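You operate a simulated robot arm through the tools that you are given. There is no shell and no other tool. Be economical: measure what you need, move in short steps, check, and stop when the job is done.

The job below is to be done with a simulated two-armed robot. You get a single attempt, and the scene is never put back.

Task
Switch the air conditioner off, wipe the dust patch off its filter with the red pad and shut the grille.
Fine: off before the grille opens; it stays off; pad back where it lay. What is to be rubbed or washed off counts as gone when no trace of it is left.

It is judged by the outcome, as a careful person would: the job done as asked, and still so three seconds after it is handed in. It fails if anything else is knocked over, pushed out of place, dropped, spilled or broken.

Robot
Two 7-joint arms with two-finger parallel grippers on one trunk, on a base that drives. Base frame: it is fixed to the floor where the robot stands at the start and does not move with it; the origin is under the middle of the robot, x ahead of it, y to its left, z up. Readings come in m, degrees, newtons and seconds.
The left shoulder is at the start at [0.07, 0.134, 1.274], the right one opposite. With the tool pointing down near the work surface each hand reaches from about 0.1 to 0.6 m from the robot's upright axis, wherever it stands, measured 20 degrees to its own side. Places, roughly: blue power button [0.4, 0, 1.2]; dust patch [0.5, 0.1, 0.6]; grille door [0.5, 0.1, 0.5]; minus button [0.4, 0.1, 1.2]; plus button [0.4, 0.1, 1.2]. Payload 1.57 kg a hand.
The tool frame of a hand sits at the grasp point between the pads (the TCP): z along the fingers, y along the line on which they close. The tips reach 0.03 m beyond it. Largest opening 0.08 m; finger width 0.017, thickness 0.012; the body of the gripper, 0.04 by 0.082 m, starts 0.08 m behind the TCP.
Orientation is told as [roll, pitch, yaw] about the base's x, y, z axes, in that order, counted from this pose: with the fingers straight down and closing along the base's y, the tool's x points along the base's -x, its y along +y and its z along -z.

Tools
- The arms move only by the tool step_arm. It takes "left_plan", "right_plan" or both (then of equal length, played together; a hand with none holds still); each is text: rows parted by semicolons, each of 7 numbers parted by spaces: the shift along the base's x, y, z in m, then the turn, a rotation vector about the base's x, y, z in rad, then the closure, from 0 (fully open) to 1 (shut). In form: x y z ax ay az jaw; .... A call has 1 to 12 rows; each row shifts and turns the commanded pose from where the row before left it. A row lasts 0.2 s, in which the tool goes at most 0.05 m and 8.6 degrees; a call with a longer step from one row to the next is refused whole, and so is a gripper value outside its range. A pose out of reach is approached as far as the arm can. The call stops where the force on the tool passes 40 N (or 10 N more than at its start, if that is more) or the arm is blocked; 0.2 s more then pass. Each finger travels about 0.153 m/s and halts on what it meets, pressing with about 29 N; the grip force reading is that of the motor and also rises with nothing between the fingers. The clock runs only during rows and for 0.2 s after the last one: add rows that do not move to give the fingers time. It gives the time, the measured TCP pose, the force on the tool (base axes), the opening and the grip force at its end, in the units of the frame above (readings bear some noise), with the torque about the TCP (base axes, N m) and any sound that the robot's microphone picked up, and new pictures: "views" is both (left out), scene, wrist or none (wrist: the cameras of the hands that moved).
- Cameras (640 x 400 px; columns grow to the right, rows downward): "scene" is now at [0.122, 0.0138, 1.4728]; the picture's right is [0.19, -0.98, -0.00], its down [-0.80, -0.15, -0.57] and it looks along [0.56, 0.11, -0.82] (base axes); focal length 214 px, centre (320, 200). "left" rides on the left gripper at [0.072, 0.007, -0.122] in its tool frame; the picture's right is [-0.09, 1.00, 0.00], its down [-0.84, -0.08, -0.54] and it looks along [-0.54, -0.05, 0.84] (tool axes); focal length 238 px, centre (320, 200). "right" rides on the right gripper at [0.072, -0.007, -0.122] in its tool frame; the picture's right is [0.09, 1.00, 0.00], its down [-0.84, 0.08, -0.54] and it looks along [-0.54, 0.05, 0.84] (tool axes); focal length 238 px, centre (320, 200). There is no depth. A picture from a camera that has moved, and an enlarged one, comes with that camera's place and axes in the base frame and with its lens.
- move_column(by): slides the trunk up (or, below 0, down) by that many m; the arms and the scene camera ride with it, the base frame stays. It gives what a move gives, with no picture.
- drive_base(legs): drives the robot by 1 to 6 legs, each [ahead, left, turn to the left] in m, m and degrees, along the robot's own axes; the way and the turn of a leg run together, so that a leg with both is an arc; at most 1.5 m and 180 degrees a leg. The arms and the cameras ride along, it lands a little off, and it stops where it bumps. It gives what a move gives, and a new picture of the scene camera.
- pan_tilt(pan, tilt): turns the head with the scene camera to pan (to the left, within 86 degrees either way) and tilt (down, from -29 to 69), counted from straight ahead of the robot. It gives what a move gives, and a new picture of the scene camera.
- zoom(camera, box): a new picture of the part [left, top, right, bottom] of that camera's present view, enlarged. It takes no simulated time.
- close_job(): hands the job in; it is judged then, once.

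Go step by step. Nothing tells you exact positions but the pictures and the camera data: compare them with the known pose of the tool, close in by small moves and look again before you grip or let go. The budget is 120 turns and 260 pictures, counting those below and the enlarged ones. Unless the task says otherwise, let go and move clear before handing in, and close with one line.

The tools are called after "Emit:" by a JSON object that holds its "api" and its "payload". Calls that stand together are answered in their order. step_arm: Moves the arms, as the interface text tells. Its arguments: {"type":"object","properties":{"left_plan":{"type":"string"},"right_plan":{"type":"string"},"views":{"type":"string","enum":["both","scene","wrist","none"]}},"required":[]} The other tools are called the same way: move_column (by) slides the trunk up or down; drive_base (legs) drives the base; pan_tilt (pan, tilt) turns the head that bears the scene camera; zoom (camera, box) takes an enlarged picture of a part of a camera's view; close_job () hands the job in.

At the start:

```text
time_s: 0.0
left_eef_pos: [0.3381, 0.2986, 1.4151]
left_tcp_rot: [0.0, 0.1, 0.1]
left_force: [1.0, 0.0, 0.1]
left_ft_torque: [0.02, 0.01, 0.02]
left_grip_width: 0.0801
left_finger_force: 0.1
right_eef_pos: [0.3222, -0.0678, 1.3674]
right_tcp_rot: [0.1, 0.0, 0.0]
right_force: [-0.6, -0.3, -0.6]
right_ft_torque: [-0.04, 0.01, 0.02]
right_grip_width: 0.08
right_finger_force: 0.2
trunk travel left (down, up): [-0.847, 0.093]
robot x, y, heading: [0.005, -0.0003, 0.2]
head pan, tilt: [10.9, 55.0]
```

scene: 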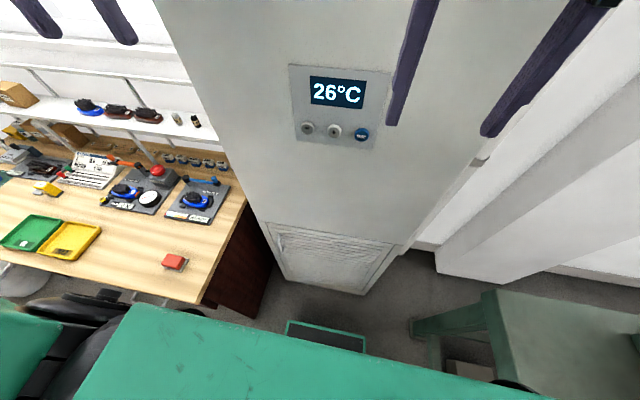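
right: 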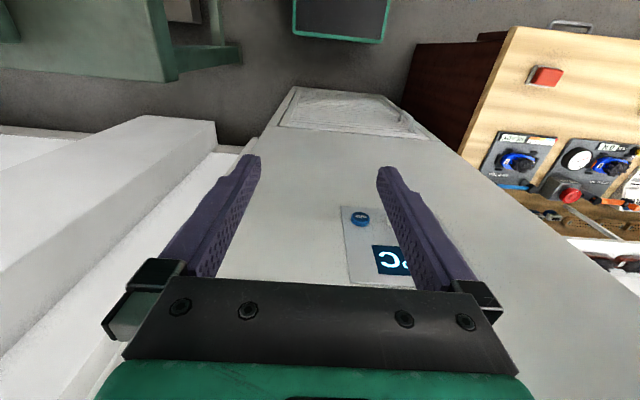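
left: 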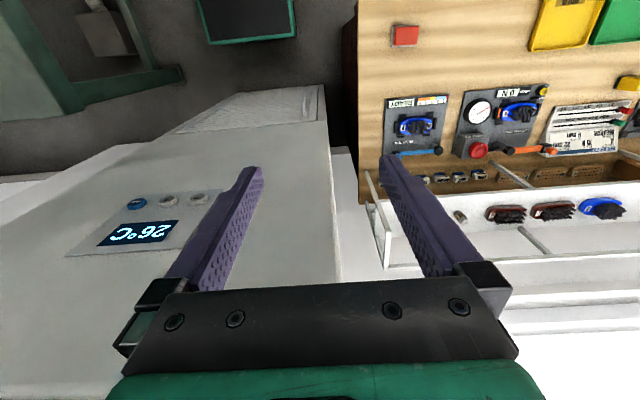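

The air conditioner stands right ahead with its panel at about z 1.2, the grille low down, and the red pad on the bench to the left. I take a closer look at the panel, the grille and the pad first.

Emit:
{"api": "zoom", "payload": {"camera": "scene", "box": [270, 50, 430, 150]}}

Emit:
{"api": "zoom", "payload": {"camera": "scene", "box": [240, 200, 432, 320]}}

Emit:
{"api": "zoom", "payload": {"camera": "scene", "box": [80, 180, 272, 300]}}

```text
4.00 times, centred on (350, 100) of scene
camera zoom: at [0.122, 0.0138, 1.4728], right [0.19, -0.98, 0.0], down [-0.8, -0.15, -0.57], along [0.56, 0.11, -0.82], focal length 858 px, centre (200, 600)
```

zoom: 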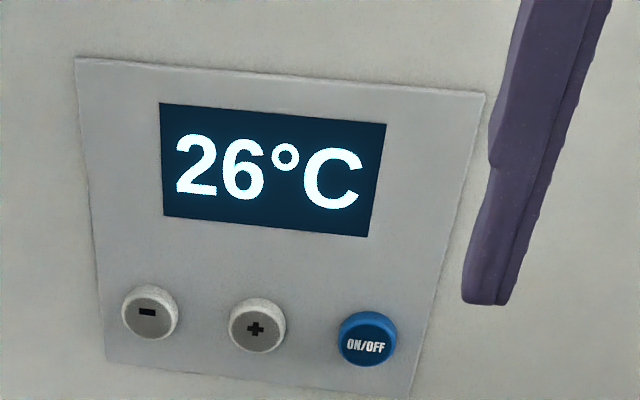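

```text
3.33 times, centred on (336, 260) of scene
camera zoom: at [0.122, 0.0138, 1.4728], right [0.19, -0.98, 0.0], down [-0.8, -0.15, -0.57], along [0.56, 0.11, -0.82], focal length 715 px, centre (267, 0)
```

zoom: 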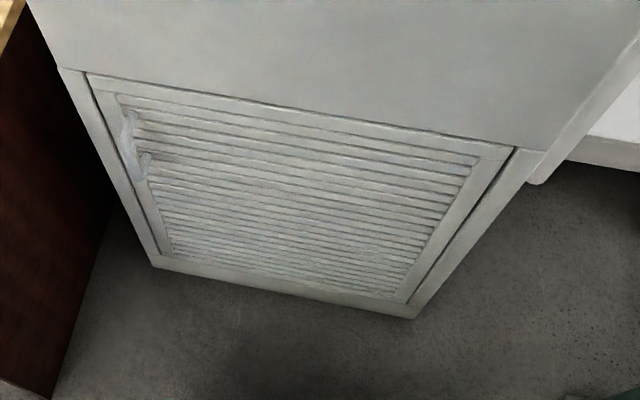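

```text
3.33 times, centred on (176, 240) of scene
camera zoom: at [0.122, 0.0138, 1.4728], right [0.19, -0.98, 0.0], down [-0.8, -0.15, -0.57], along [0.56, 0.11, -0.82], focal length 715 px, centre (800, 67)
```

zoom: 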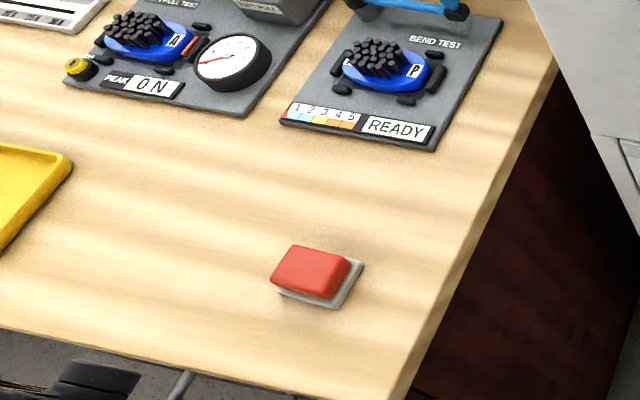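

The grille is hinged on its right and has a bar handle at its upper left; by triangulation the power button is at about [0.45, 0.00, 1.22]. I look around the robot before driving anywhere.

Emit:
{"api": "pan_tilt", "payload": {"pan": -80, "tilt": 45}}

Emit:
{"api": "pan_tilt", "payload": {"pan": 80, "tilt": 45}}

Emit:
{"api": "pan_tilt", "payload": {"pan": 0, "tilt": 40}}

```text
time_s: 1.7
left_eef_pos: [0.3372, 0.2998, 1.415]
left_tcp_rot: [-0.1, 0.1, 0.1]
left_force: [-0.5, -0.4, 0.4]
left_ft_torque: [0.04, -0.01, 0.02]
left_grip_width: 0.0801
left_finger_force: 0.1
right_eef_pos: [0.3225, -0.0681, 1.3676]
right_tcp_rot: [0.1, 0.0, 0.0]
right_force: [-0.1, 0.1, 0.4]
right_ft_torque: [0.01, 0.02, 0.03]
right_grip_width: 0.0798
right_finger_force: 0.1
trunk travel left (down, up): [-0.847, 0.093]
robot x, y, heading: [-0.0036, -0.0023, -0.0]
head pan, tilt: [-80.0, 45.0]
camera scene: at [0.0654, -0.0798, 1.4862], right [-0.98, -0.17, 0.0], down [-0.12, 0.7, -0.71], along [0.12, -0.7, -0.71], focal length 214 px, centre (320, 200)
```

scene: 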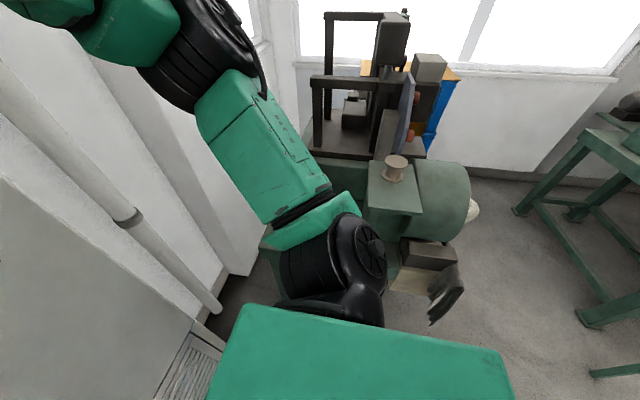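

```text
time_s: 4.1
left_eef_pos: [0.3374, 0.2998, 1.4148]
left_tcp_rot: [0.0, 0.0, 0.2]
left_force: [0.0, 0.1, -0.7]
left_ft_torque: [-0.02, -0.04, 0.01]
left_grip_width: 0.08
left_finger_force: 0.0
right_eef_pos: [0.3227, -0.0679, 1.3685]
right_tcp_rot: [-0.1, 0.0, -0.1]
right_force: [0.5, -0.8, -0.4]
right_ft_torque: [0.01, 0.0, -0.01]
right_grip_width: 0.0798
right_finger_force: 0.0
trunk travel left (down, up): [-0.847, 0.093]
robot x, y, heading: [0.0021, -0.0002, -0.1]
head pan, tilt: [80.0, 45.0]
camera scene: at [0.0653, 0.0803, 1.4862], right [0.98, -0.17, 0.0], down [-0.12, -0.7, -0.71], along [0.12, 0.7, -0.71], focal length 214 px, centre (320, 200)
```

scene: 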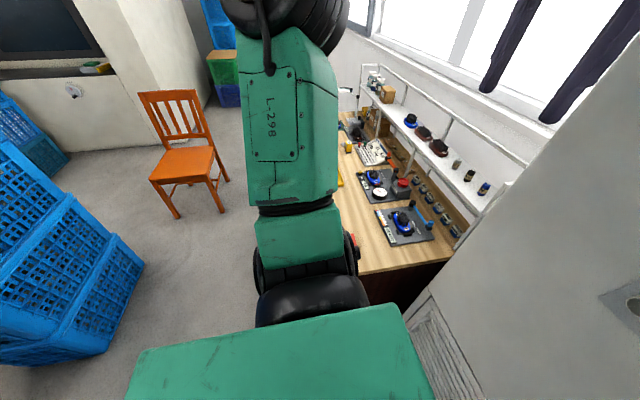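

```text
time_s: 5.7
left_eef_pos: [0.3371, 0.2992, 1.4142]
left_tcp_rot: [-0.1, 0.0, 0.2]
left_force: [-0.5, 0.2, 0.3]
left_ft_torque: [0.01, -0.01, 0.01]
left_grip_width: 0.0798
left_finger_force: 0.1
right_eef_pos: [0.3219, -0.0682, 1.3677]
right_tcp_rot: [0.0, 0.0, 0.0]
right_force: [-0.3, 0.1, 0.0]
right_ft_torque: [0.02, -0.02, 0.01]
right_grip_width: 0.0801
right_finger_force: 0.0
trunk travel left (down, up): [-0.847, 0.093]
robot x, y, heading: [-0.0009, -0.0001, -0.0]
head pan, tilt: [0.0, 40.0]
camera scene: at [0.1362, 0.0003, 1.4935], right [0.0, -1.0, 0.0], down [-0.64, 0.0, -0.77], along [0.77, 0.0, -0.64], focal length 214 px, centre (320, 200)
```

scene: 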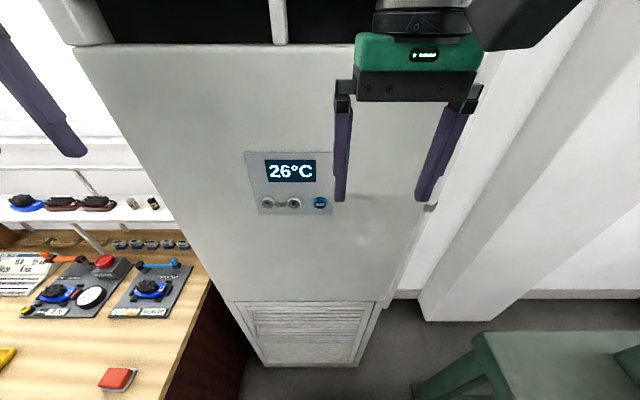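

The face of the unit is square to the robot, and there is free floor around. I back off 0.25 m to give the arm room to point forward.

Emit:
{"api": "drive_base", "payload": {"legs": [[-0.25, 0, 0]]}}

```text
time_s: 7.5
left_eef_pos: [0.0908, 0.2992, 1.4136]
left_tcp_rot: [0.0, 0.1, 0.0]
left_force: [0.6, 0.1, 0.1]
left_ft_torque: [0.0, 0.01, 0.0]
left_grip_width: 0.0798
left_finger_force: 0.1
right_eef_pos: [0.0753, -0.0673, 1.3675]
right_tcp_rot: [-0.1, 0.2, 0.0]
right_force: [1.3, 0.1, -0.6]
right_ft_torque: [0.02, 0.06, 0.0]
right_grip_width: 0.0798
right_finger_force: 0.0
trunk travel left (down, up): [-0.847, 0.093]
robot x, y, heading: [-0.246, -0.0009, 0.3]
head pan, tilt: [0.0, 40.0]
camera scene: at [-0.1104, 0.0002, 1.4931], right [0.0, -1.0, 0.0], down [-0.65, 0.0, -0.76], along [0.76, 0.0, -0.65], focal length 214 px, centre (320, 200)
```

scene: 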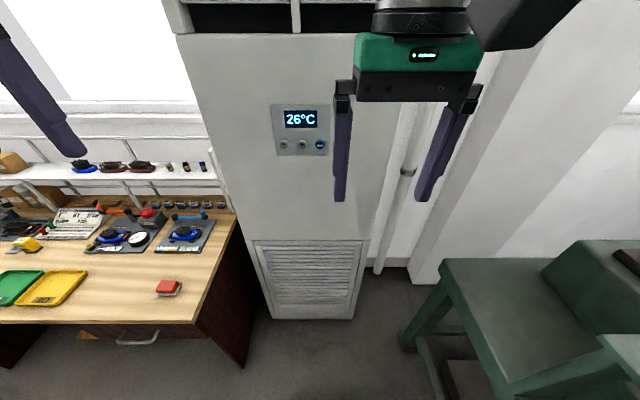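

I turn the right hand to point forward, shut the fingers, and bring it in front of the power button.

Emit:
{"api": "step_arm", "payload": {"right_plan": "0.018 0.0061 -0.0134 0 -0.1428 0 1; 0.018 0.0061 -0.0134 0 -0.1428 0 1; 0.018 0.0061 -0.0134 0 -0.1428 0 1; 0.018 0.0061 -0.0134 0 -0.1428 0 1; 0.018 0.0061 -0.0134 0 -0.1428 0 1; 0.018 0.0061 -0.0134 0 -0.1428 0 1; 0.018 0.0061 -0.0134 0 -0.1428 0 1; 0.018 0.0061 -0.0134 0 -0.1428 0 1; 0.018 0.0061 -0.0134 0 -0.1428 0 1; 0.018 0.0061 -0.0134 0 -0.1428 0 1; 0.018 0.0061 -0.0134 0 -0.1428 0 1; 0 0 0 0 0 0 1"}}

```text
time_s: 10.1
left_eef_pos: [0.0864, 0.2993, 1.4144]
left_tcp_rot: [0.1, 0.0, 0.1]
left_force: [0.2, 0.3, 0.3]
left_ft_torque: [0.02, 0.01, 0.02]
left_grip_width: 0.0802
left_finger_force: 0.1
right_eef_pos: [0.2717, -0.0003, 1.2192]
right_tcp_rot: [-93.9, -90.0, 93.9]
right_force: [0.4, -0.6, -0.2]
right_ft_torque: [-0.03, 0.0, 0.01]
right_grip_width: 0.0
right_finger_force: 21.3
trunk travel left (down, up): [-0.847, 0.093]
robot x, y, heading: [-0.2483, -0.0017, 0.0]
head pan, tilt: [0.0, 40.0]
camera scene: at [-0.1147, 0.0003, 1.4935], right [0.0, -1.0, 0.0], down [-0.64, 0.0, -0.77], along [0.77, 0.0, -0.64], focal length 214 px, centre (320, 200)
camera right: at [0.149, -0.0068, 1.1487], right [0.0, 1.0, -0.09], down [-0.54, 0.08, 0.84], along [0.84, 0.05, 0.54], focal length 238 px, centre (320, 200)
```

scene: 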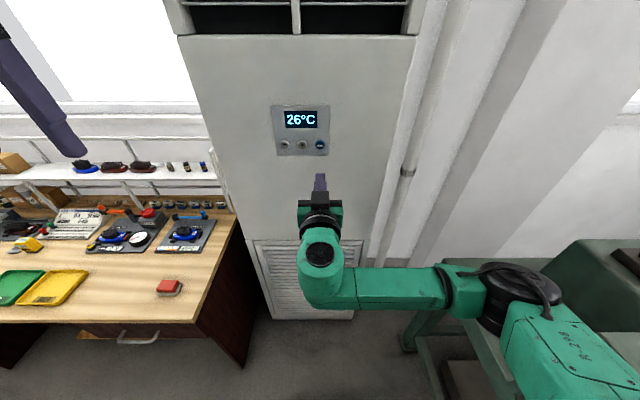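
right: 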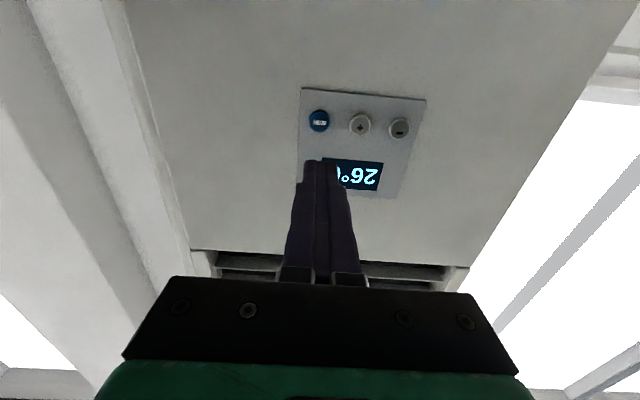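

Both views put the button at [0.451, 0.000, 1.226]. I rise 7 mm and close in to just short of it.

Emit:
{"api": "step_arm", "payload": {"right_plan": "0.02 0 0.007 0 0 0 1; 0.04 0 0 0 0 0 1; 0.04 0 0 0 0 0 1; 0.03 0 0 0 0 0 1; 0 0 0 0 0 0 1"}}

```text
time_s: 11.3
left_eef_pos: [0.086, 0.2988, 1.4145]
left_tcp_rot: [-0.1, 0.1, 0.1]
left_force: [-0.3, -0.7, -0.4]
left_ft_torque: [0.02, -0.02, 0.03]
left_grip_width: 0.08
left_finger_force: 0.0
right_eef_pos: [0.4017, -0.0017, 1.2262]
right_tcp_rot: [-15.7, -89.9, 15.7]
right_force: [0.3, 0.0, 0.3]
right_ft_torque: [-0.01, 0.0, 0.01]
right_grip_width: 0.0001
right_finger_force: 21.4
trunk travel left (down, up): [-0.847, 0.093]
robot x, y, heading: [-0.248, 0.0004, -0.1]
head pan, tilt: [0.0, 40.0]
camera scene: at [-0.1146, 0.0, 1.4935], right [0.0, -1.0, 0.0], down [-0.64, 0.0, -0.77], along [0.77, 0.0, -0.64], focal length 214 px, centre (320, 200)
camera right: at [0.2791, -0.0076, 1.1561], right [0.0, 1.0, -0.09], down [-0.54, 0.08, 0.84], along [0.84, 0.05, 0.54], focal length 238 px, centre (320, 200)
```

scene: 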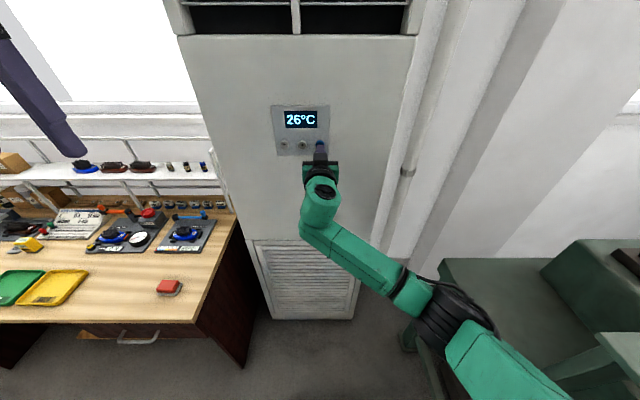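
right: 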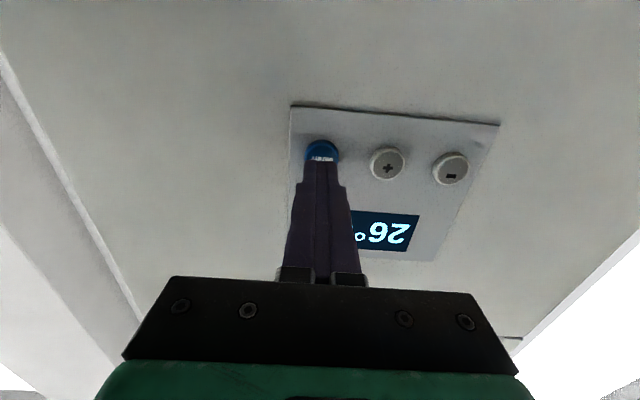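

The fingertips are lined up with the blue button. I press in small steps.

Emit:
{"api": "step_arm", "payload": {"right_plan": "0.01 0 0 0 0 0 1; 0.005 0 0 0 0 0 1; 0.004 0 0 0 0 0 1; 0.004 0 0 0 0 0 1", "views": "both"}}

```text
time_s: 12.3
left_eef_pos: [0.0809, 0.2991, 1.4158]
left_tcp_rot: [0.0, -0.3, 0.0]
left_force: [0.9, -0.7, 0.2]
left_ft_torque: [0.03, 0.01, -0.03]
left_grip_width: 0.0798
left_finger_force: 0.0
right_eef_pos: [0.4173, 0.0002, 1.2287]
right_tcp_rot: [-155.7, -89.8, 155.8]
right_force: [-15.0, -0.5, -6.2]
right_ft_torque: [0.02, 0.32, 0.0]
right_grip_width: 0.0001
right_finger_force: 21.7
trunk travel left (down, up): [-0.847, 0.093]
robot x, y, heading: [-0.2503, 0.0028, -0.0]
head pan, tilt: [0.0, 40.0]
heard: click
camera scene: at [-0.1206, -0.0001, 1.4939], right [0.0, -1.0, 0.0], down [-0.64, 0.0, -0.77], along [0.77, 0.0, -0.64], focal length 214 px, centre (320, 200)
camera right: at [0.2964, -0.0074, 1.1572], right [0.0, 1.0, -0.09], down [-0.54, 0.08, 0.84], along [0.84, 0.05, 0.54], focal length 238 px, centre (320, 200)
```

scene: 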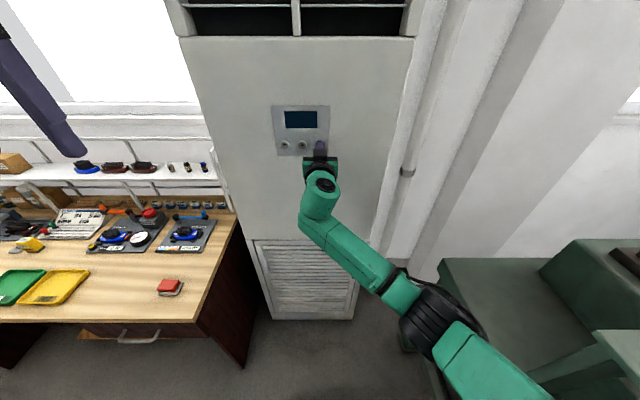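
right: 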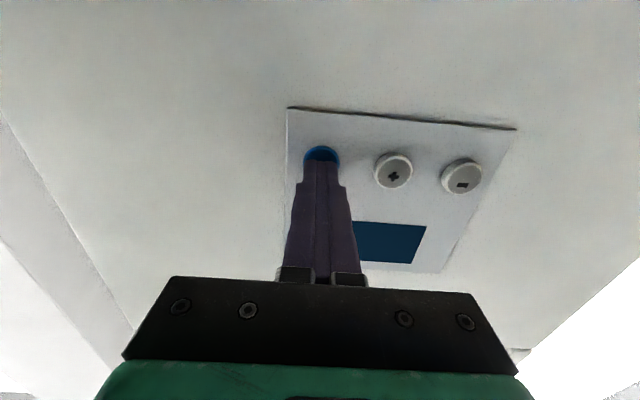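

A click, and the display is dark: the unit is off. I withdraw straight back.

Emit:
{"api": "step_arm", "payload": {"right_plan": "-0.02 0 0 0 0 0 1; -0.04 0 0 0 0 0 1; -0.04 0 0 0 0 0 1; -0.04 0 0 0 0 0 1; -0.04 0 0 0 0 0 1; 0 0 0 0 0 0 0.5", "views": "none"}}

Emit:
{"api": "move_column", "payload": {"by": -0.45}}

Emit:
{"api": "pan_tilt", "payload": {"pan": 0, "tilt": 25}}

Emit:
{"api": "zoom", "payload": {"camera": "right", "box": [0, 0, 640, 400]}}

```text
time_s: 13.7
left_eef_pos: [0.0872, 0.2993, 1.4151]
left_tcp_rot: [0.0, -0.1, 0.1]
left_force: [0.3, -0.8, 0.8]
left_ft_torque: [-0.02, 0.03, 0.0]
left_grip_width: 0.0802
left_finger_force: 0.1
right_eef_pos: [0.2429, -0.0013, 1.2277]
right_tcp_rot: [2.6, -89.9, -2.5]
right_force: [0.7, -0.4, 0.5]
right_ft_torque: [-0.01, -0.01, 0.02]
right_grip_width: 0.0401
right_finger_force: 0.1
trunk travel left (down, up): [-0.847, 0.093]
robot x, y, heading: [-0.2499, 0.0022, -0.1]
head pan, tilt: [0.0, 40.0]
```

```text
refused: -0.45 is not a number from -0.4 to 0.4
```

```text
time_s: 14.4
left_eef_pos: [0.0873, 0.2998, 1.4141]
left_tcp_rot: [0.0, 0.0, 0.1]
left_force: [0.0, 0.6, -0.4]
left_ft_torque: [-0.03, -0.03, 0.0]
left_grip_width: 0.0802
left_finger_force: 0.0
right_eef_pos: [0.2445, -0.0007, 1.2279]
right_tcp_rot: [-15.1, -90.0, 15.1]
right_force: [0.3, 0.5, -0.4]
right_ft_torque: [-0.02, -0.01, 0.02]
right_grip_width: 0.0397
right_finger_force: 0.0
trunk travel left (down, up): [-0.847, 0.093]
robot x, y, heading: [-0.2516, -0.0008, -0.1]
head pan, tilt: [0.0, 25.0]
camera scene: at [-0.1067, 0.0003, 1.5167], right [0.0, -1.0, 0.0], down [-0.42, 0.0, -0.91], along [0.91, 0.0, -0.42], focal length 214 px, centre (320, 200)
```

scene: 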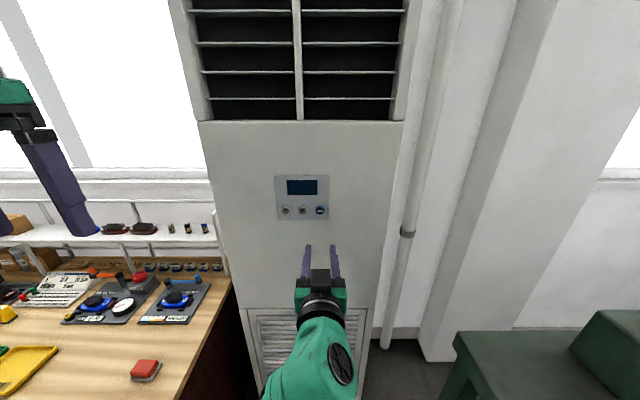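

```text
1.00 times, centred on (320, 200) of right
camera zoom: at [0.1214, -0.0076, 1.1564], right [0.0, 1.0, -0.09], down [-0.54, 0.08, 0.84], along [0.84, 0.05, 0.54], focal length 238 px, centre (320, 200)
```

zoom: 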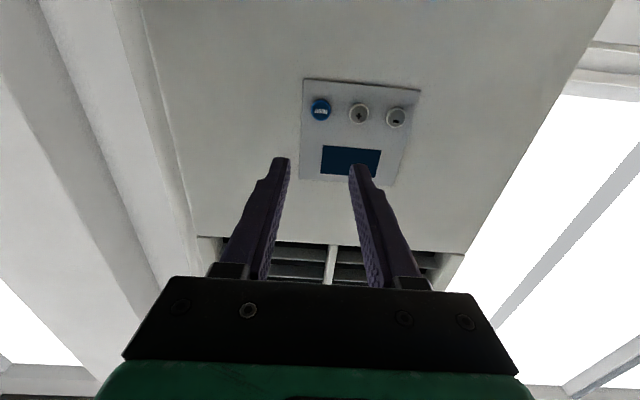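

The unit remains off and the hand is clear. I lower the trunk towards the grille's height.

Emit:
{"api": "move_column", "payload": {"by": -0.4}}

Emit:
{"api": "pan_tilt", "payload": {"pan": 0, "tilt": 40}}

Emit:
{"api": "zoom", "payload": {"camera": "right", "box": [0, 0, 640, 400]}}

```text
time_s: 18.3
left_eef_pos: [0.0867, 0.2995, 1.0155]
left_tcp_rot: [-0.1, 0.0, 0.2]
left_force: [-0.7, -0.5, -0.9]
left_ft_torque: [-0.02, -0.02, -0.01]
left_grip_width: 0.0799
left_finger_force: 0.0
right_eef_pos: [0.2432, -0.0004, 0.827]
right_tcp_rot: [-19.6, -90.0, 19.6]
right_force: [0.4, -0.5, -0.4]
right_ft_torque: [-0.03, -0.02, 0.01]
right_grip_width: 0.0399
right_finger_force: 0.1
trunk travel left (down, up): [-0.447, 0.493]
robot x, y, heading: [-0.2517, -0.0019, 0.1]
head pan, tilt: [0.0, 25.0]
```

```text
time_s: 19.1
left_eef_pos: [0.0867, 0.2986, 1.0151]
left_tcp_rot: [0.0, 0.1, 0.1]
left_force: [-0.2, -0.1, -1.6]
left_ft_torque: [-0.01, -0.04, 0.01]
left_grip_width: 0.0801
left_finger_force: 0.2
right_eef_pos: [0.2423, -0.0003, 0.826]
right_tcp_rot: [-20.7, -90.0, 20.8]
right_force: [-0.8, -0.2, -0.5]
right_ft_torque: [0.02, -0.01, 0.01]
right_grip_width: 0.0402
right_finger_force: 0.0
trunk travel left (down, up): [-0.447, 0.493]
robot x, y, heading: [-0.2527, -0.0012, -0.2]
head pan, tilt: [0.0, 40.0]
camera scene: at [-0.1144, 0.0003, 1.0935], right [0.0, -1.0, 0.0], down [-0.64, 0.0, -0.77], along [0.77, 0.0, -0.64], focal length 214 px, centre (320, 200)
```

scene: 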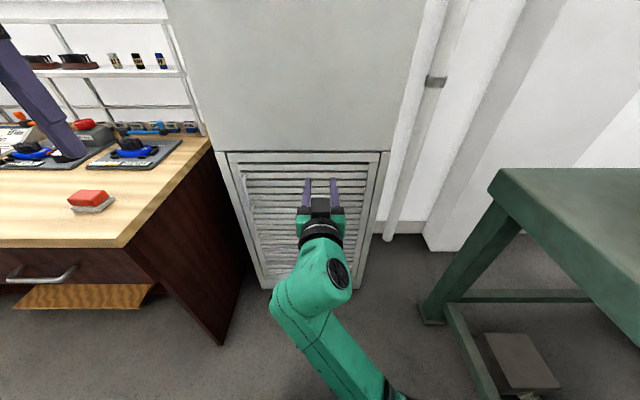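

```text
1.00 times, centred on (320, 200) of right
camera zoom: at [0.1209, -0.0076, 0.7565], right [0.0, 1.0, -0.09], down [-0.54, 0.08, 0.84], along [0.84, 0.05, 0.54], focal length 238 px, centre (320, 200)
```

zoom: 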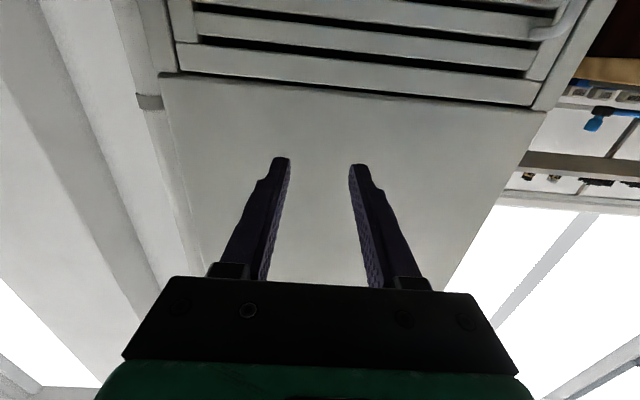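

I zoom on the handle in the scene view.

Emit:
{"api": "zoom", "payload": {"camera": "scene", "box": [200, 140, 328, 220]}}

Emit:
{"api": "step_arm", "payload": {"right_plan": "0 0.045 -0.03 0 0 0 0; 0 0.045 -0.03 0 0 0 0; 0 0.045 -0.03 0 0 0 0; 0 0.045 -0.03 0 0 0 0; 0 0.045 -0.03 0 0 0 0; 0 0 0 0 0 0 0"}}

```text
5.00 times, centred on (264, 180) of scene
camera zoom: at [-0.1144, 0.0003, 1.0935], right [0.0, -1.0, 0.0], down [-0.64, 0.0, -0.77], along [0.77, 0.0, -0.64], focal length 1072 px, centre (600, 300)
```

zoom: 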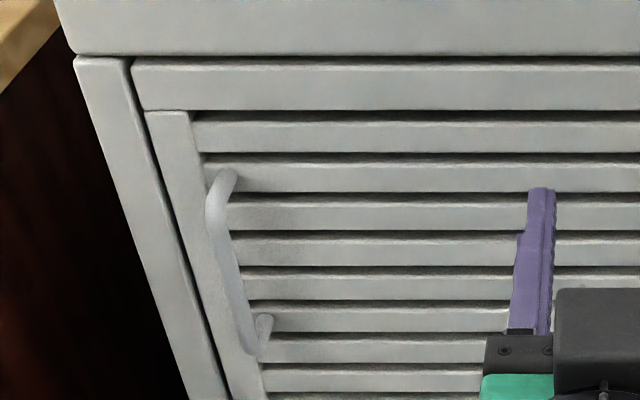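

```text
refused: row 1 steps farther than a row can; nothing moved
```

The handle is a vertical bar at about x 0.43, y 0.24, z 0.60–0.72. I bring the open right hand in front of it.

Emit:
{"api": "step_arm", "payload": {"right_plan": "0 0.04 -0.0275 0 0 0 0; 0 0.04 -0.0275 0 0 0 0; 0 0.04 -0.0275 0 0 0 0; 0 0.04 -0.0275 0 0 0 0; 0 0.04 -0.0275 0 0 0 0; 0 0.04 -0.0275 0 0 0 0; 0 0 0 0 0 0 0; 0 0 0 0 0 0 0"}}

```text
time_s: 19.9
left_eef_pos: [0.0866, 0.2998, 1.0151]
left_tcp_rot: [0.0, -0.1, 0.1]
left_force: [-0.5, -0.7, 0.4]
left_ft_torque: [0.01, 0.01, -0.02]
left_grip_width: 0.0798
left_finger_force: 0.1
right_eef_pos: [0.2457, 0.0897, 0.6729]
right_tcp_rot: [-83.4, -79.6, 82.3]
right_force: [-0.2, 0.0, -0.2]
right_ft_torque: [0.03, -0.05, 0.01]
right_grip_width: 0.08
right_finger_force: 0.0
trunk travel left (down, up): [-0.447, 0.493]
robot x, y, heading: [-0.2481, 0.0008, 0.0]
head pan, tilt: [0.0, 40.0]
stopped in row 4 (right hand): the arm was blocked; the commanded pose is now the measured one
camera scene: at [-0.1142, 0.0002, 1.0935], right [0.0, -1.0, 0.0], down [-0.64, 0.0, -0.77], along [0.77, 0.0, -0.64], focal length 214 px, centre (320, 200)
camera right: at [0.1213, 0.0738, 0.6075], right [0.02, 0.96, -0.27], down [-0.52, 0.24, 0.82], along [0.85, 0.13, 0.5], focal length 238 px, centre (320, 200)
```

scene: 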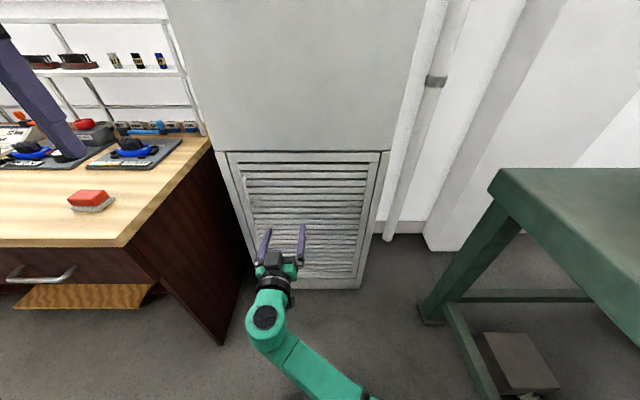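
right: 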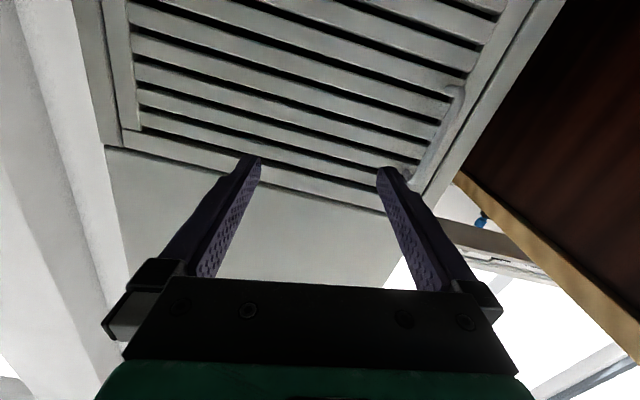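

The right arm hit a limit reaching across, so I raise the left hand clear and shift the base to the left instead.

Emit:
{"api": "step_arm", "payload": {"left_plan": "0 0 0.04 0 0 0 0; 0 0 0.04 0 0 0 0; 0 0 0.04 0 0 0 0; 0 0 0.04 0 0 0 0; 0 0 0.04 0 0 0 0", "views": "none"}}

Emit:
{"api": "drive_base", "payload": {"legs": [[0, 0.15, 0]]}}

Emit:
{"api": "move_column", "payload": {"by": -0.15}}

```text
time_s: 21.1
left_eef_pos: [0.085, 0.2969, 1.0248]
left_tcp_rot: [0.0, -0.2, 0.1]
left_force: [-0.1, 0.3, -0.1]
left_ft_torque: [0.03, 0.02, 0.0]
left_grip_width: 0.0799
left_finger_force: 0.1
left hand out of reach, approached as far as the arm can: row 1, 2, 3, 4, 5
right_eef_pos: [0.2453, 0.0904, 0.6748]
right_tcp_rot: [-84.0, -79.6, 82.8]
right_force: [0.1, 0.0, 0.5]
right_ft_torque: [0.03, -0.02, -0.01]
right_grip_width: 0.0802
right_finger_force: 0.0
trunk travel left (down, up): [-0.447, 0.493]
robot x, y, heading: [-0.2517, -0.0028, -0.1]
head pan, tilt: [0.0, 40.0]
```

```text
time_s: 22.5
left_eef_pos: [0.0859, 0.4468, 1.0245]
left_tcp_rot: [-0.1, -0.1, 0.1]
left_force: [0.4, 0.0, -0.5]
left_ft_torque: [-0.06, -0.01, -0.01]
left_grip_width: 0.0799
left_finger_force: 0.1
right_eef_pos: [0.2459, 0.2405, 0.6747]
right_tcp_rot: [-84.1, -79.5, 82.8]
right_force: [-0.2, 0.6, 0.0]
right_ft_torque: [0.01, 0.01, 0.02]
right_grip_width: 0.0797
right_finger_force: 0.1
trunk travel left (down, up): [-0.447, 0.493]
robot x, y, heading: [-0.2523, 0.1472, -0.3]
head pan, tilt: [0.0, 40.0]
camera scene: at [-0.1145, 0.1507, 1.0935], right [0.0, -1.0, 0.0], down [-0.64, 0.0, -0.77], along [0.77, 0.0, -0.64], focal length 214 px, centre (320, 200)
```

scene: 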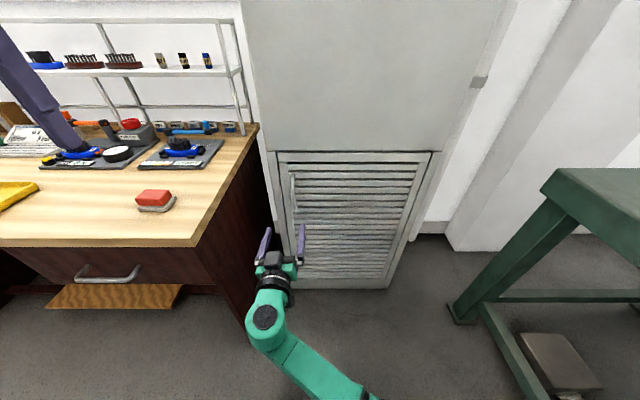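

```text
time_s: 24.3
left_eef_pos: [0.0865, 0.4485, 0.8753]
left_tcp_rot: [0.0, -0.2, 0.1]
left_force: [0.7, 0.1, 0.4]
left_ft_torque: [0.01, 0.01, -0.02]
left_grip_width: 0.0799
left_finger_force: 0.0
right_eef_pos: [0.2456, 0.2405, 0.5236]
right_tcp_rot: [-84.2, -79.6, 82.9]
right_force: [0.2, -0.7, 0.5]
right_ft_torque: [0.0, -0.03, -0.02]
right_grip_width: 0.0801
right_finger_force: 0.1
trunk travel left (down, up): [-0.297, 0.643]
robot x, y, heading: [-0.2517, 0.145, 0.1]
head pan, tilt: [0.0, 40.0]
```

I level the hand and raise it to the handle's middle height.

Emit:
{"api": "step_arm", "payload": {"right_plan": "0 0 0.034 0.045 0 0 0; 0 0 0.034 0.045 0 0 0; 0 0 0.034 0.045 0 0 0; 0 0 0.034 0.045 0 0 0; 0 0 0 0 0 0 0; 0 0 0 0 0 0 0"}}

```text
time_s: 25.2
left_eef_pos: [0.0852, 0.4472, 0.8754]
left_tcp_rot: [0.1, 0.1, 0.1]
left_force: [0.0, -0.2, -0.1]
left_ft_torque: [0.05, -0.02, -0.01]
left_grip_width: 0.08
left_finger_force: 0.0
right_eef_pos: [0.2505, 0.2111, 0.5815]
right_tcp_rot: [-82.1, -77.7, 79.6]
right_force: [0.3, 0.7, -1.0]
right_ft_torque: [-0.01, 0.03, 0.01]
right_grip_width: 0.08
right_finger_force: 0.1
trunk travel left (down, up): [-0.297, 0.643]
robot x, y, heading: [-0.2499, 0.1479, -0.0]
head pan, tilt: [0.0, 40.0]
stopped in row 4 (right hand): the arm was blocked; the commanded pose is now the measured one
camera scene: at [-0.1145, 0.1498, 0.9434], right [0.0, -1.0, 0.0], down [-0.64, 0.0, -0.77], along [0.77, 0.0, -0.64], focal length 214 px, centre (320, 200)
camera right: at [0.1247, 0.1948, 0.5168], right [0.03, 0.95, -0.3], down [-0.51, 0.27, 0.82], along [0.86, 0.12, 0.49], focal length 238 px, centre (320, 200)
```

scene: 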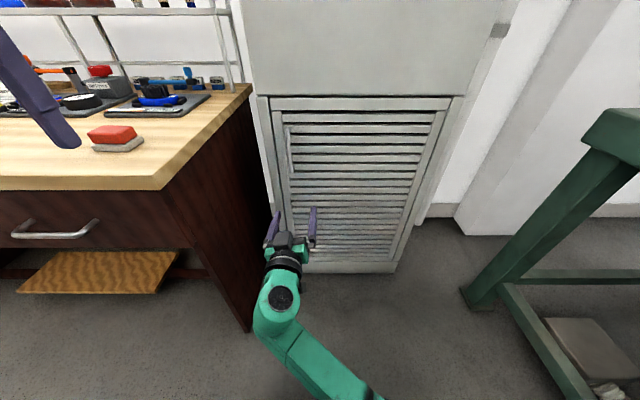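
right: 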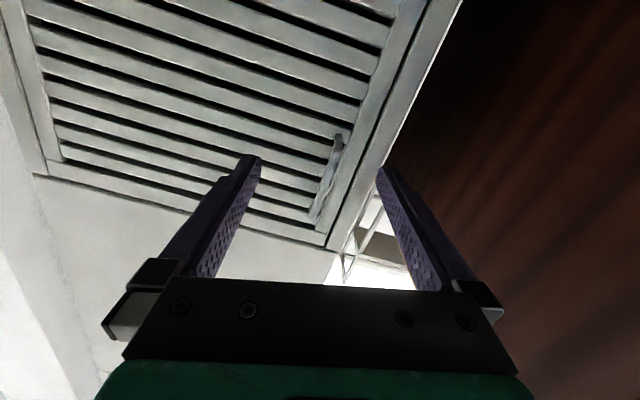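

The wrist is at a joint limit in this roll direction, so I turn the hand over the other way (camera on top), which suits a two-finger grip just as well.

Emit:
{"api": "step_arm", "payload": {"right_plan": "-0.005 0 0 -0.14 0 0 0; -0.005 0 0 -0.14 0 0 0; -0.005 0 0 -0.14 0 0 0; -0.005 0 0 -0.14 0 0 0; 0 0 0 -0.14 0 0 0; 0 0 0 -0.14 0 0 0; 0 0 0 -0.14 0 0 0; 0 0 0 -0.14 0 0 0; 0 0 0 -0.14 0 0 0; 0 0 0 -0.14 0 0 0; 0 0 0 -0.14 0 0 0", "views": "scene"}}

```text
time_s: 27.6
left_eef_pos: [0.0856, 0.4464, 0.875]
left_tcp_rot: [0.0, -0.1, 0.1]
left_force: [1.2, 0.5, -0.6]
left_ft_torque: [0.01, -0.02, -0.03]
left_grip_width: 0.0799
left_finger_force: 0.1
right_eef_pos: [0.2273, 0.212, 0.5809]
right_tcp_rot: [-92.5, 10.1, 87.8]
right_force: [-0.3, -0.2, 0.0]
right_ft_torque: [-0.01, -0.02, -0.01]
right_grip_width: 0.0801
right_finger_force: 0.0
trunk travel left (down, up): [-0.297, 0.643]
robot x, y, heading: [-0.2466, 0.1526, -0.1]
head pan, tilt: [0.0, 40.0]
camera scene: at [-0.1145, 0.1498, 0.9435], right [0.0, -1.0, 0.0], down [-0.64, 0.0, -0.77], along [0.77, 0.0, -0.64], focal length 214 px, centre (320, 200)
```

scene: 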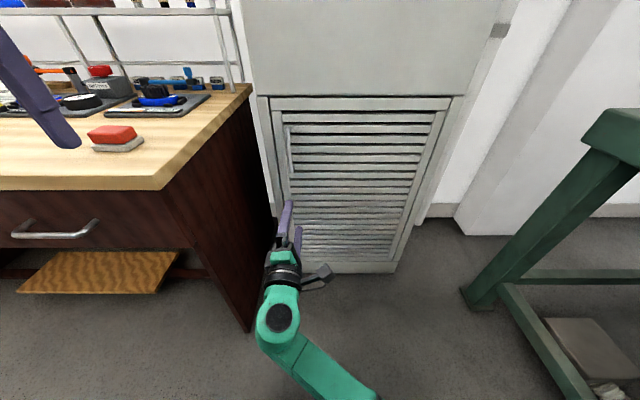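

The roll works freely this way. I finish the turn.

Emit:
{"api": "step_arm", "payload": {"right_plan": "0 0.003 0.008 -0.14 0 0.005 0; 0 0.003 0.008 -0.14 0 0.005 0; 0 0.003 0.008 -0.14 0 0.005 0; 0 0.003 0.008 -0.14 0 0.005 0; 0 0.003 0.008 -0.14 0 0.005 0; 0 0.003 0.008 -0.14 0 0.005 0; 0 0.003 0.008 -0.14 0 0 0; 0 0.003 0.008 -0.14 0 0 0; 0 0.003 0.008 -0.14 0 0 0; 0 0.003 0.008 -0.14 0 0 0; 0 0 0 0 0 0 0"}}

```text
time_s: 30.0
left_eef_pos: [0.086, 0.4468, 0.8746]
left_tcp_rot: [0.0, -0.1, 0.1]
left_force: [0.6, -0.5, -0.4]
left_ft_torque: [-0.01, 0.0, 0.02]
left_grip_width: 0.0802
left_finger_force: 0.2
right_eef_pos: [0.2303, 0.2338, 0.6467]
right_tcp_rot: [89.4, 87.7, -88.1]
right_force: [-0.1, -0.3, -0.2]
right_ft_torque: [0.02, 0.01, -0.02]
right_grip_width: 0.08
right_finger_force: 0.1
trunk travel left (down, up): [-0.297, 0.643]
robot x, y, heading: [-0.2554, 0.1493, -0.0]
head pan, tilt: [0.0, 40.0]
camera scene: at [-0.1145, 0.1498, 0.9435], right [0.0, -1.0, 0.0], down [-0.64, 0.0, -0.77], along [0.77, 0.0, -0.64], focal length 214 px, centre (320, 200)
camera right: at [0.1091, 0.2386, 0.7196], right [0.04, -0.99, 0.13], down [-0.54, -0.13, -0.83], along [0.84, -0.04, -0.54], focal length 238 px, centre (320, 200)
```

scene: 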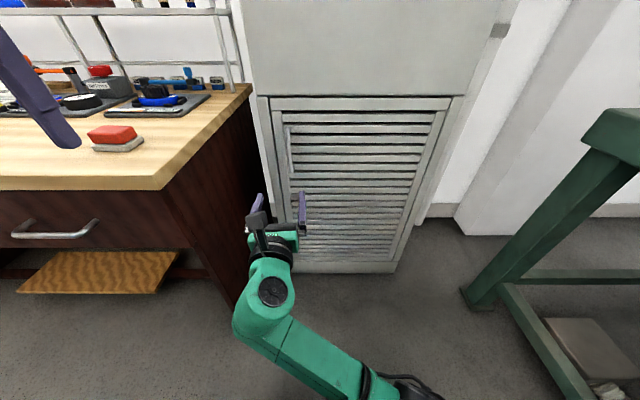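
right: 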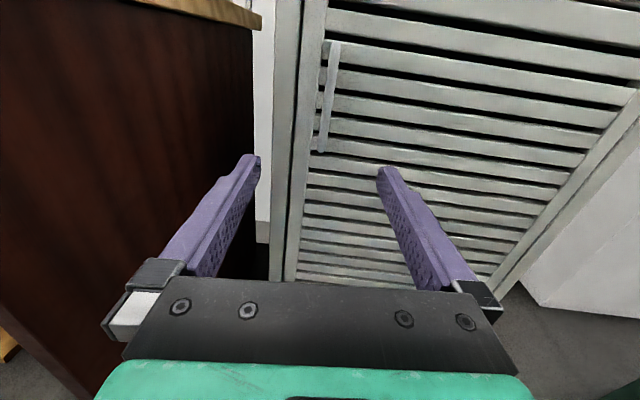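

The handle bar sits at y 0.233, right between the fingers. I move in on it.

Emit:
{"api": "step_arm", "payload": {"right_plan": "0.04 0 0.002 0 0 0 0; 0.04 0 0.002 0 0 0 0; 0.04 0 0.002 0 0 0 0; 0.035 0 0.002 0 0 0 0; 0.02 0 0 0 0 0 0; 0 0 0 0 0 0 0"}}

```text
time_s: 31.4
left_eef_pos: [0.0856, 0.4473, 0.8744]
left_tcp_rot: [0.0, -0.2, 0.1]
left_force: [0.7, 0.3, 0.4]
left_ft_torque: [-0.03, 0.01, 0.02]
left_grip_width: 0.08
left_finger_force: 0.0
right_eef_pos: [0.4054, 0.2418, 0.6711]
right_tcp_rot: [166.8, 89.2, -10.2]
right_force: [-0.3, 0.2, 1.7]
right_ft_torque: [0.03, 0.02, 0.01]
right_grip_width: 0.0801
right_finger_force: 0.0
trunk travel left (down, up): [-0.297, 0.643]
robot x, y, heading: [-0.2531, 0.1508, -0.1]
head pan, tilt: [0.0, 40.0]
camera scene: at [-0.1145, 0.1498, 0.9435], right [0.0, -1.0, 0.0], down [-0.64, 0.0, -0.77], along [0.77, 0.0, -0.64], focal length 214 px, centre (320, 200)
camera right: at [0.2819, 0.2417, 0.7422], right [0.05, -0.99, 0.1], down [-0.53, -0.11, -0.84], along [0.85, 0.0, -0.53], focal length 238 px, centre (320, 200)
```

scene: 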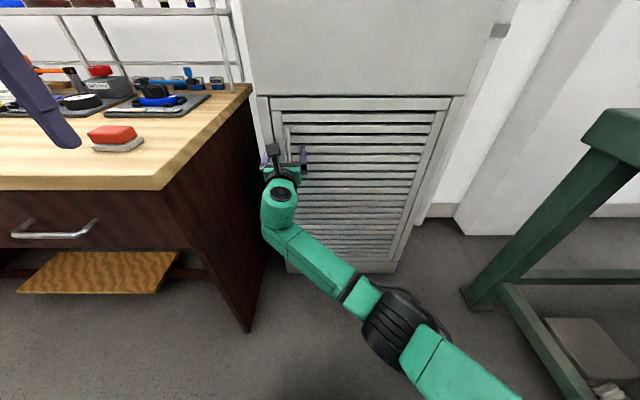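
right: 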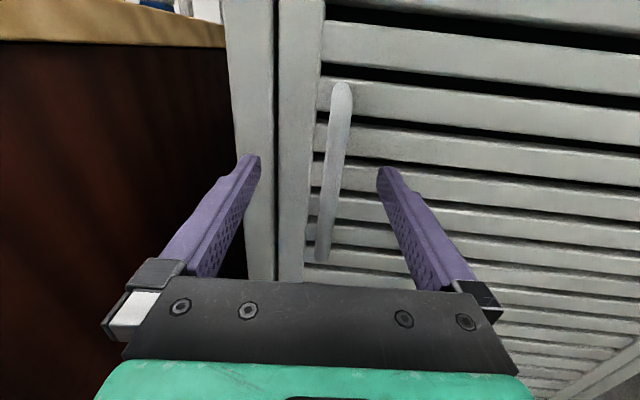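

The bar is well between the fingers. I go 18 mm further and close.

Emit:
{"api": "step_arm", "payload": {"right_plan": "0.018 -0.004 -0.008 0 0 0 0; 0 0 0 0 0 0 1; 0 0 0 0 0 0 1; 0 0 0 0 0 0 1", "views": "wrist"}}

```text
time_s: 32.4
left_eef_pos: [0.0854, 0.4447, 0.8755]
left_tcp_rot: [0.1, -0.2, 0.1]
left_force: [-1.1, -0.4, 0.1]
left_ft_torque: [0.02, 0.01, -0.01]
left_grip_width: 0.0798
left_finger_force: 0.0
right_eef_pos: [0.4228, 0.2352, 0.662]
right_tcp_rot: [168.8, 89.3, -8.4]
right_force: [0.4, -9.3, 0.1]
right_ft_torque: [0.03, -0.09, 0.03]
right_grip_width: 0.0118
right_finger_force: 29.4
trunk travel left (down, up): [-0.297, 0.643]
robot x, y, heading: [-0.251, 0.1491, -0.0]
head pan, tilt: [0.0, 40.0]
camera right: at [0.2999, 0.2358, 0.7331], right [0.05, -0.99, 0.09], down [-0.53, -0.11, -0.84], along [0.85, -0.01, -0.53], focal length 238 px, centre (320, 200)
```

right: 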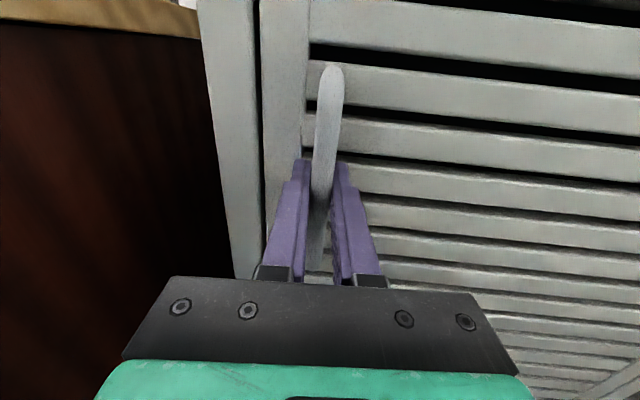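

The bar is held (12 mm). I pull gently on the arc about the right-hand hinge, turning the hand with the door.

Emit:
{"api": "step_arm", "payload": {"right_plan": "-0.0179 -0.0025 0 0 0 0.0437 1; -0.0179 -0.0025 0 0 0 0.0437 1; -0.0177 -0.004 0 0 0 0.0437 1; -0.0177 -0.004 0 0 0 0.0437 1; -0.0172 -0.0056 0 0 0 0.0437 1; -0.0172 -0.0056 0 0 0 0.0437 1"}}

```text
time_s: 33.8
left_eef_pos: [0.0863, 0.445, 0.8755]
left_tcp_rot: [0.1, -0.1, 0.2]
left_force: [0.2, 0.1, 0.5]
left_ft_torque: [-0.01, -0.02, 0.03]
left_grip_width: 0.0802
left_finger_force: 0.1
right_eef_pos: [0.3163, 0.2125, 0.6621]
right_tcp_rot: [166.9, 89.3, 5.0]
right_force: [3.0, -7.0, -4.0]
right_ft_torque: [0.2, -0.16, -0.01]
right_grip_width: 0.0116
right_finger_force: 28.8
trunk travel left (down, up): [-0.297, 0.643]
robot x, y, heading: [-0.2521, 0.1467, 0.0]
head pan, tilt: [0.0, 40.0]
camera scene: at [-0.1137, 0.1489, 0.9433], right [0.0, -1.0, 0.0], down [-0.64, 0.0, -0.77], along [0.77, 0.0, -0.64], focal length 214 px, centre (320, 200)
camera right: at [0.1982, 0.1808, 0.7331], right [0.31, -0.95, 0.09], down [-0.48, -0.24, -0.84], along [0.82, 0.22, -0.53], focal length 238 px, centre (320, 200)
```

scene: 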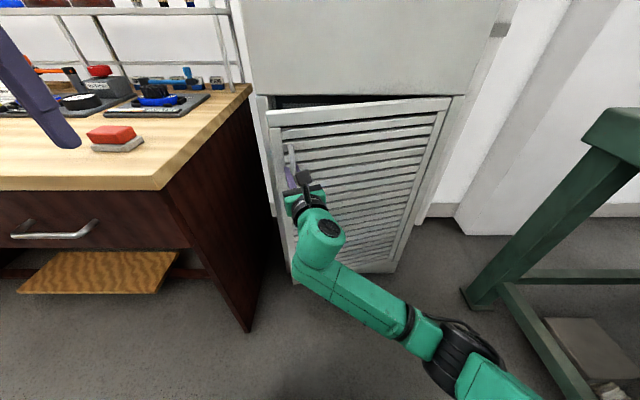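
right: 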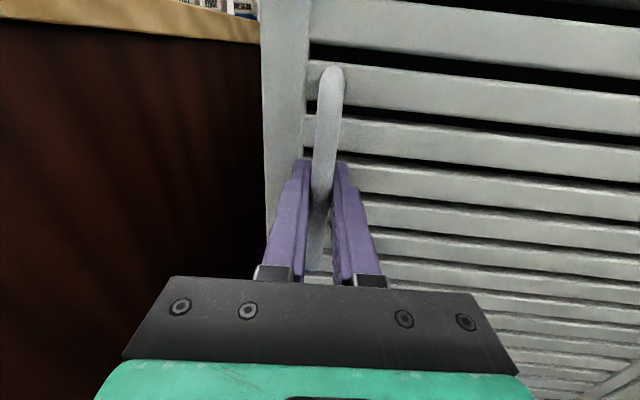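

The door swings freely. I carry on to about 45°.

Emit:
{"api": "step_arm", "payload": {"right_plan": "-0.0167 -0.0071 0 0 0 0.0437 1; -0.0167 -0.0071 0 0 0 0.0437 1; -0.016 -0.0085 0 0 0 0.0437 1; -0.016 -0.0085 0 0 0 0.0437 1; -0.0152 -0.0098 0 0 0 0.0437 1; -0.0152 -0.0098 0 0 0 0.0437 1; -0.0143 -0.0111 0 0 0 0.0437 1; -0.0143 -0.0111 0 0 0 0.0437 1; -0.0132 -0.0123 0 0 0 0.0437 1; -0.0132 -0.0123 0 0 0 0.0437 1; -0.0121 -0.0135 0 0 0 0.0437 1; -0.0121 -0.0135 0 0 0 0.0437 1"}}

```text
time_s: 36.4
left_eef_pos: [0.0848, 0.446, 0.8767]
left_tcp_rot: [0.0, -0.1, 0.1]
left_force: [-0.1, -0.2, 0.2]
left_ft_torque: [0.0, 0.01, -0.01]
left_grip_width: 0.08
left_finger_force: 0.0
right_eef_pos: [0.1412, 0.0887, 0.6611]
right_tcp_rot: [165.8, 89.4, 34.3]
right_force: [-8.7, 6.7, -11.3]
right_ft_torque: [0.61, -0.33, -0.12]
right_grip_width: 0.0118
right_finger_force: 28.8
trunk travel left (down, up): [-0.297, 0.643]
robot x, y, heading: [-0.2502, 0.1486, -0.1]
head pan, tilt: [0.0, 40.0]
camera scene: at [-0.1149, 0.1501, 0.9435], right [0.0, -1.0, 0.0], down [-0.64, 0.0, -0.77], along [0.77, 0.0, -0.64], focal length 214 px, centre (320, 200)
camera right: at [0.0543, 0.0029, 0.733], right [0.74, -0.66, 0.09], down [-0.3, -0.45, -0.84], along [0.6, 0.6, -0.53], focal length 238 px, centre (320, 200)
```

scene: 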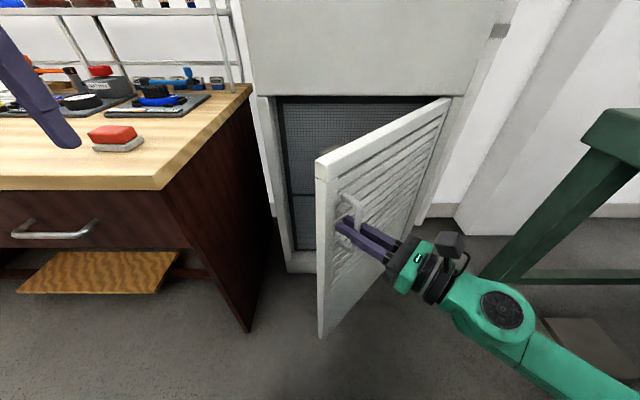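
right: 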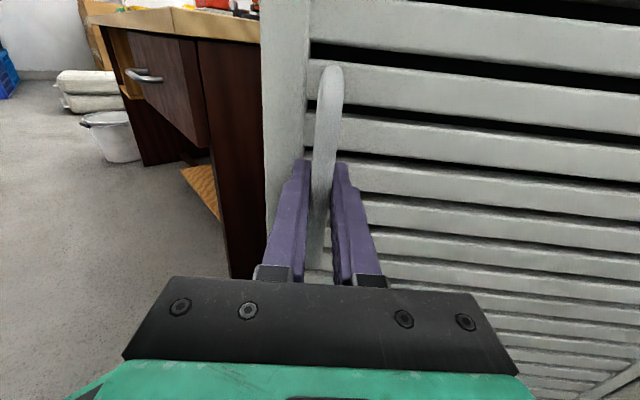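

I continue the arc to about 60°, giving slightly outward.

Emit:
{"api": "step_arm", "payload": {"right_plan": "-0.0139 -0.0114 0.001 0 0 0.0437 1; -0.0109 -0.0144 0.001 0 0 0.0437 1; -0.0095 -0.0154 0 0 0 0.0437 1; -0.0095 -0.0154 0 0 0 0.0437 1; -0.0083 -0.0161 0 0 0 0.0437 1; -0.0083 -0.0161 0 0 0 0.0437 1"}}

```text
time_s: 37.8
left_eef_pos: [0.0875, 0.4458, 0.873]
left_tcp_rot: [0.1, 0.0, 0.0]
left_force: [0.3, -0.4, -1.0]
left_ft_torque: [0.0, -0.02, -0.04]
left_grip_width: 0.0801
left_finger_force: 0.1
right_eef_pos: [0.0831, -0.0015, 0.6636]
right_tcp_rot: [172.1, 89.3, 55.3]
right_force: [2.5, -0.9, -22.0]
right_ft_torque: [0.0, 0.08, -0.03]
right_grip_width: 0.0119
right_finger_force: 29.0
trunk travel left (down, up): [-0.297, 0.643]
robot x, y, heading: [-0.2505, 0.1505, -0.0]
head pan, tilt: [0.0, 40.0]
camera scene: at [-0.1124, 0.1487, 0.9431], right [0.0, -1.0, 0.0], down [-0.64, 0.0, -0.76], along [0.76, 0.0, -0.64], focal length 214 px, centre (320, 200)
camera right: at [0.0209, -0.1071, 0.7341], right [0.89, -0.45, 0.09], down [-0.17, -0.51, -0.84], along [0.43, 0.73, -0.53], focal length 238 px, centre (320, 200)
```

scene: 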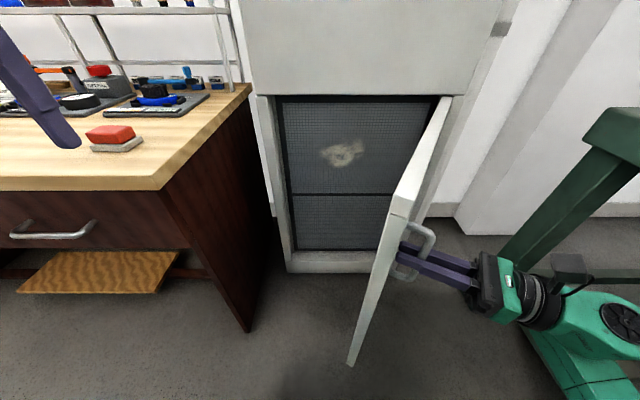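
right: 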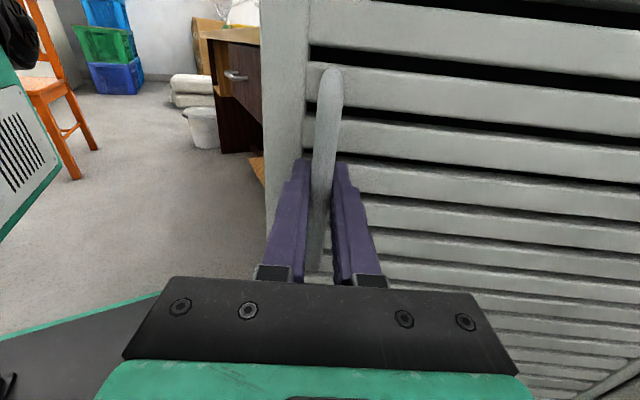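

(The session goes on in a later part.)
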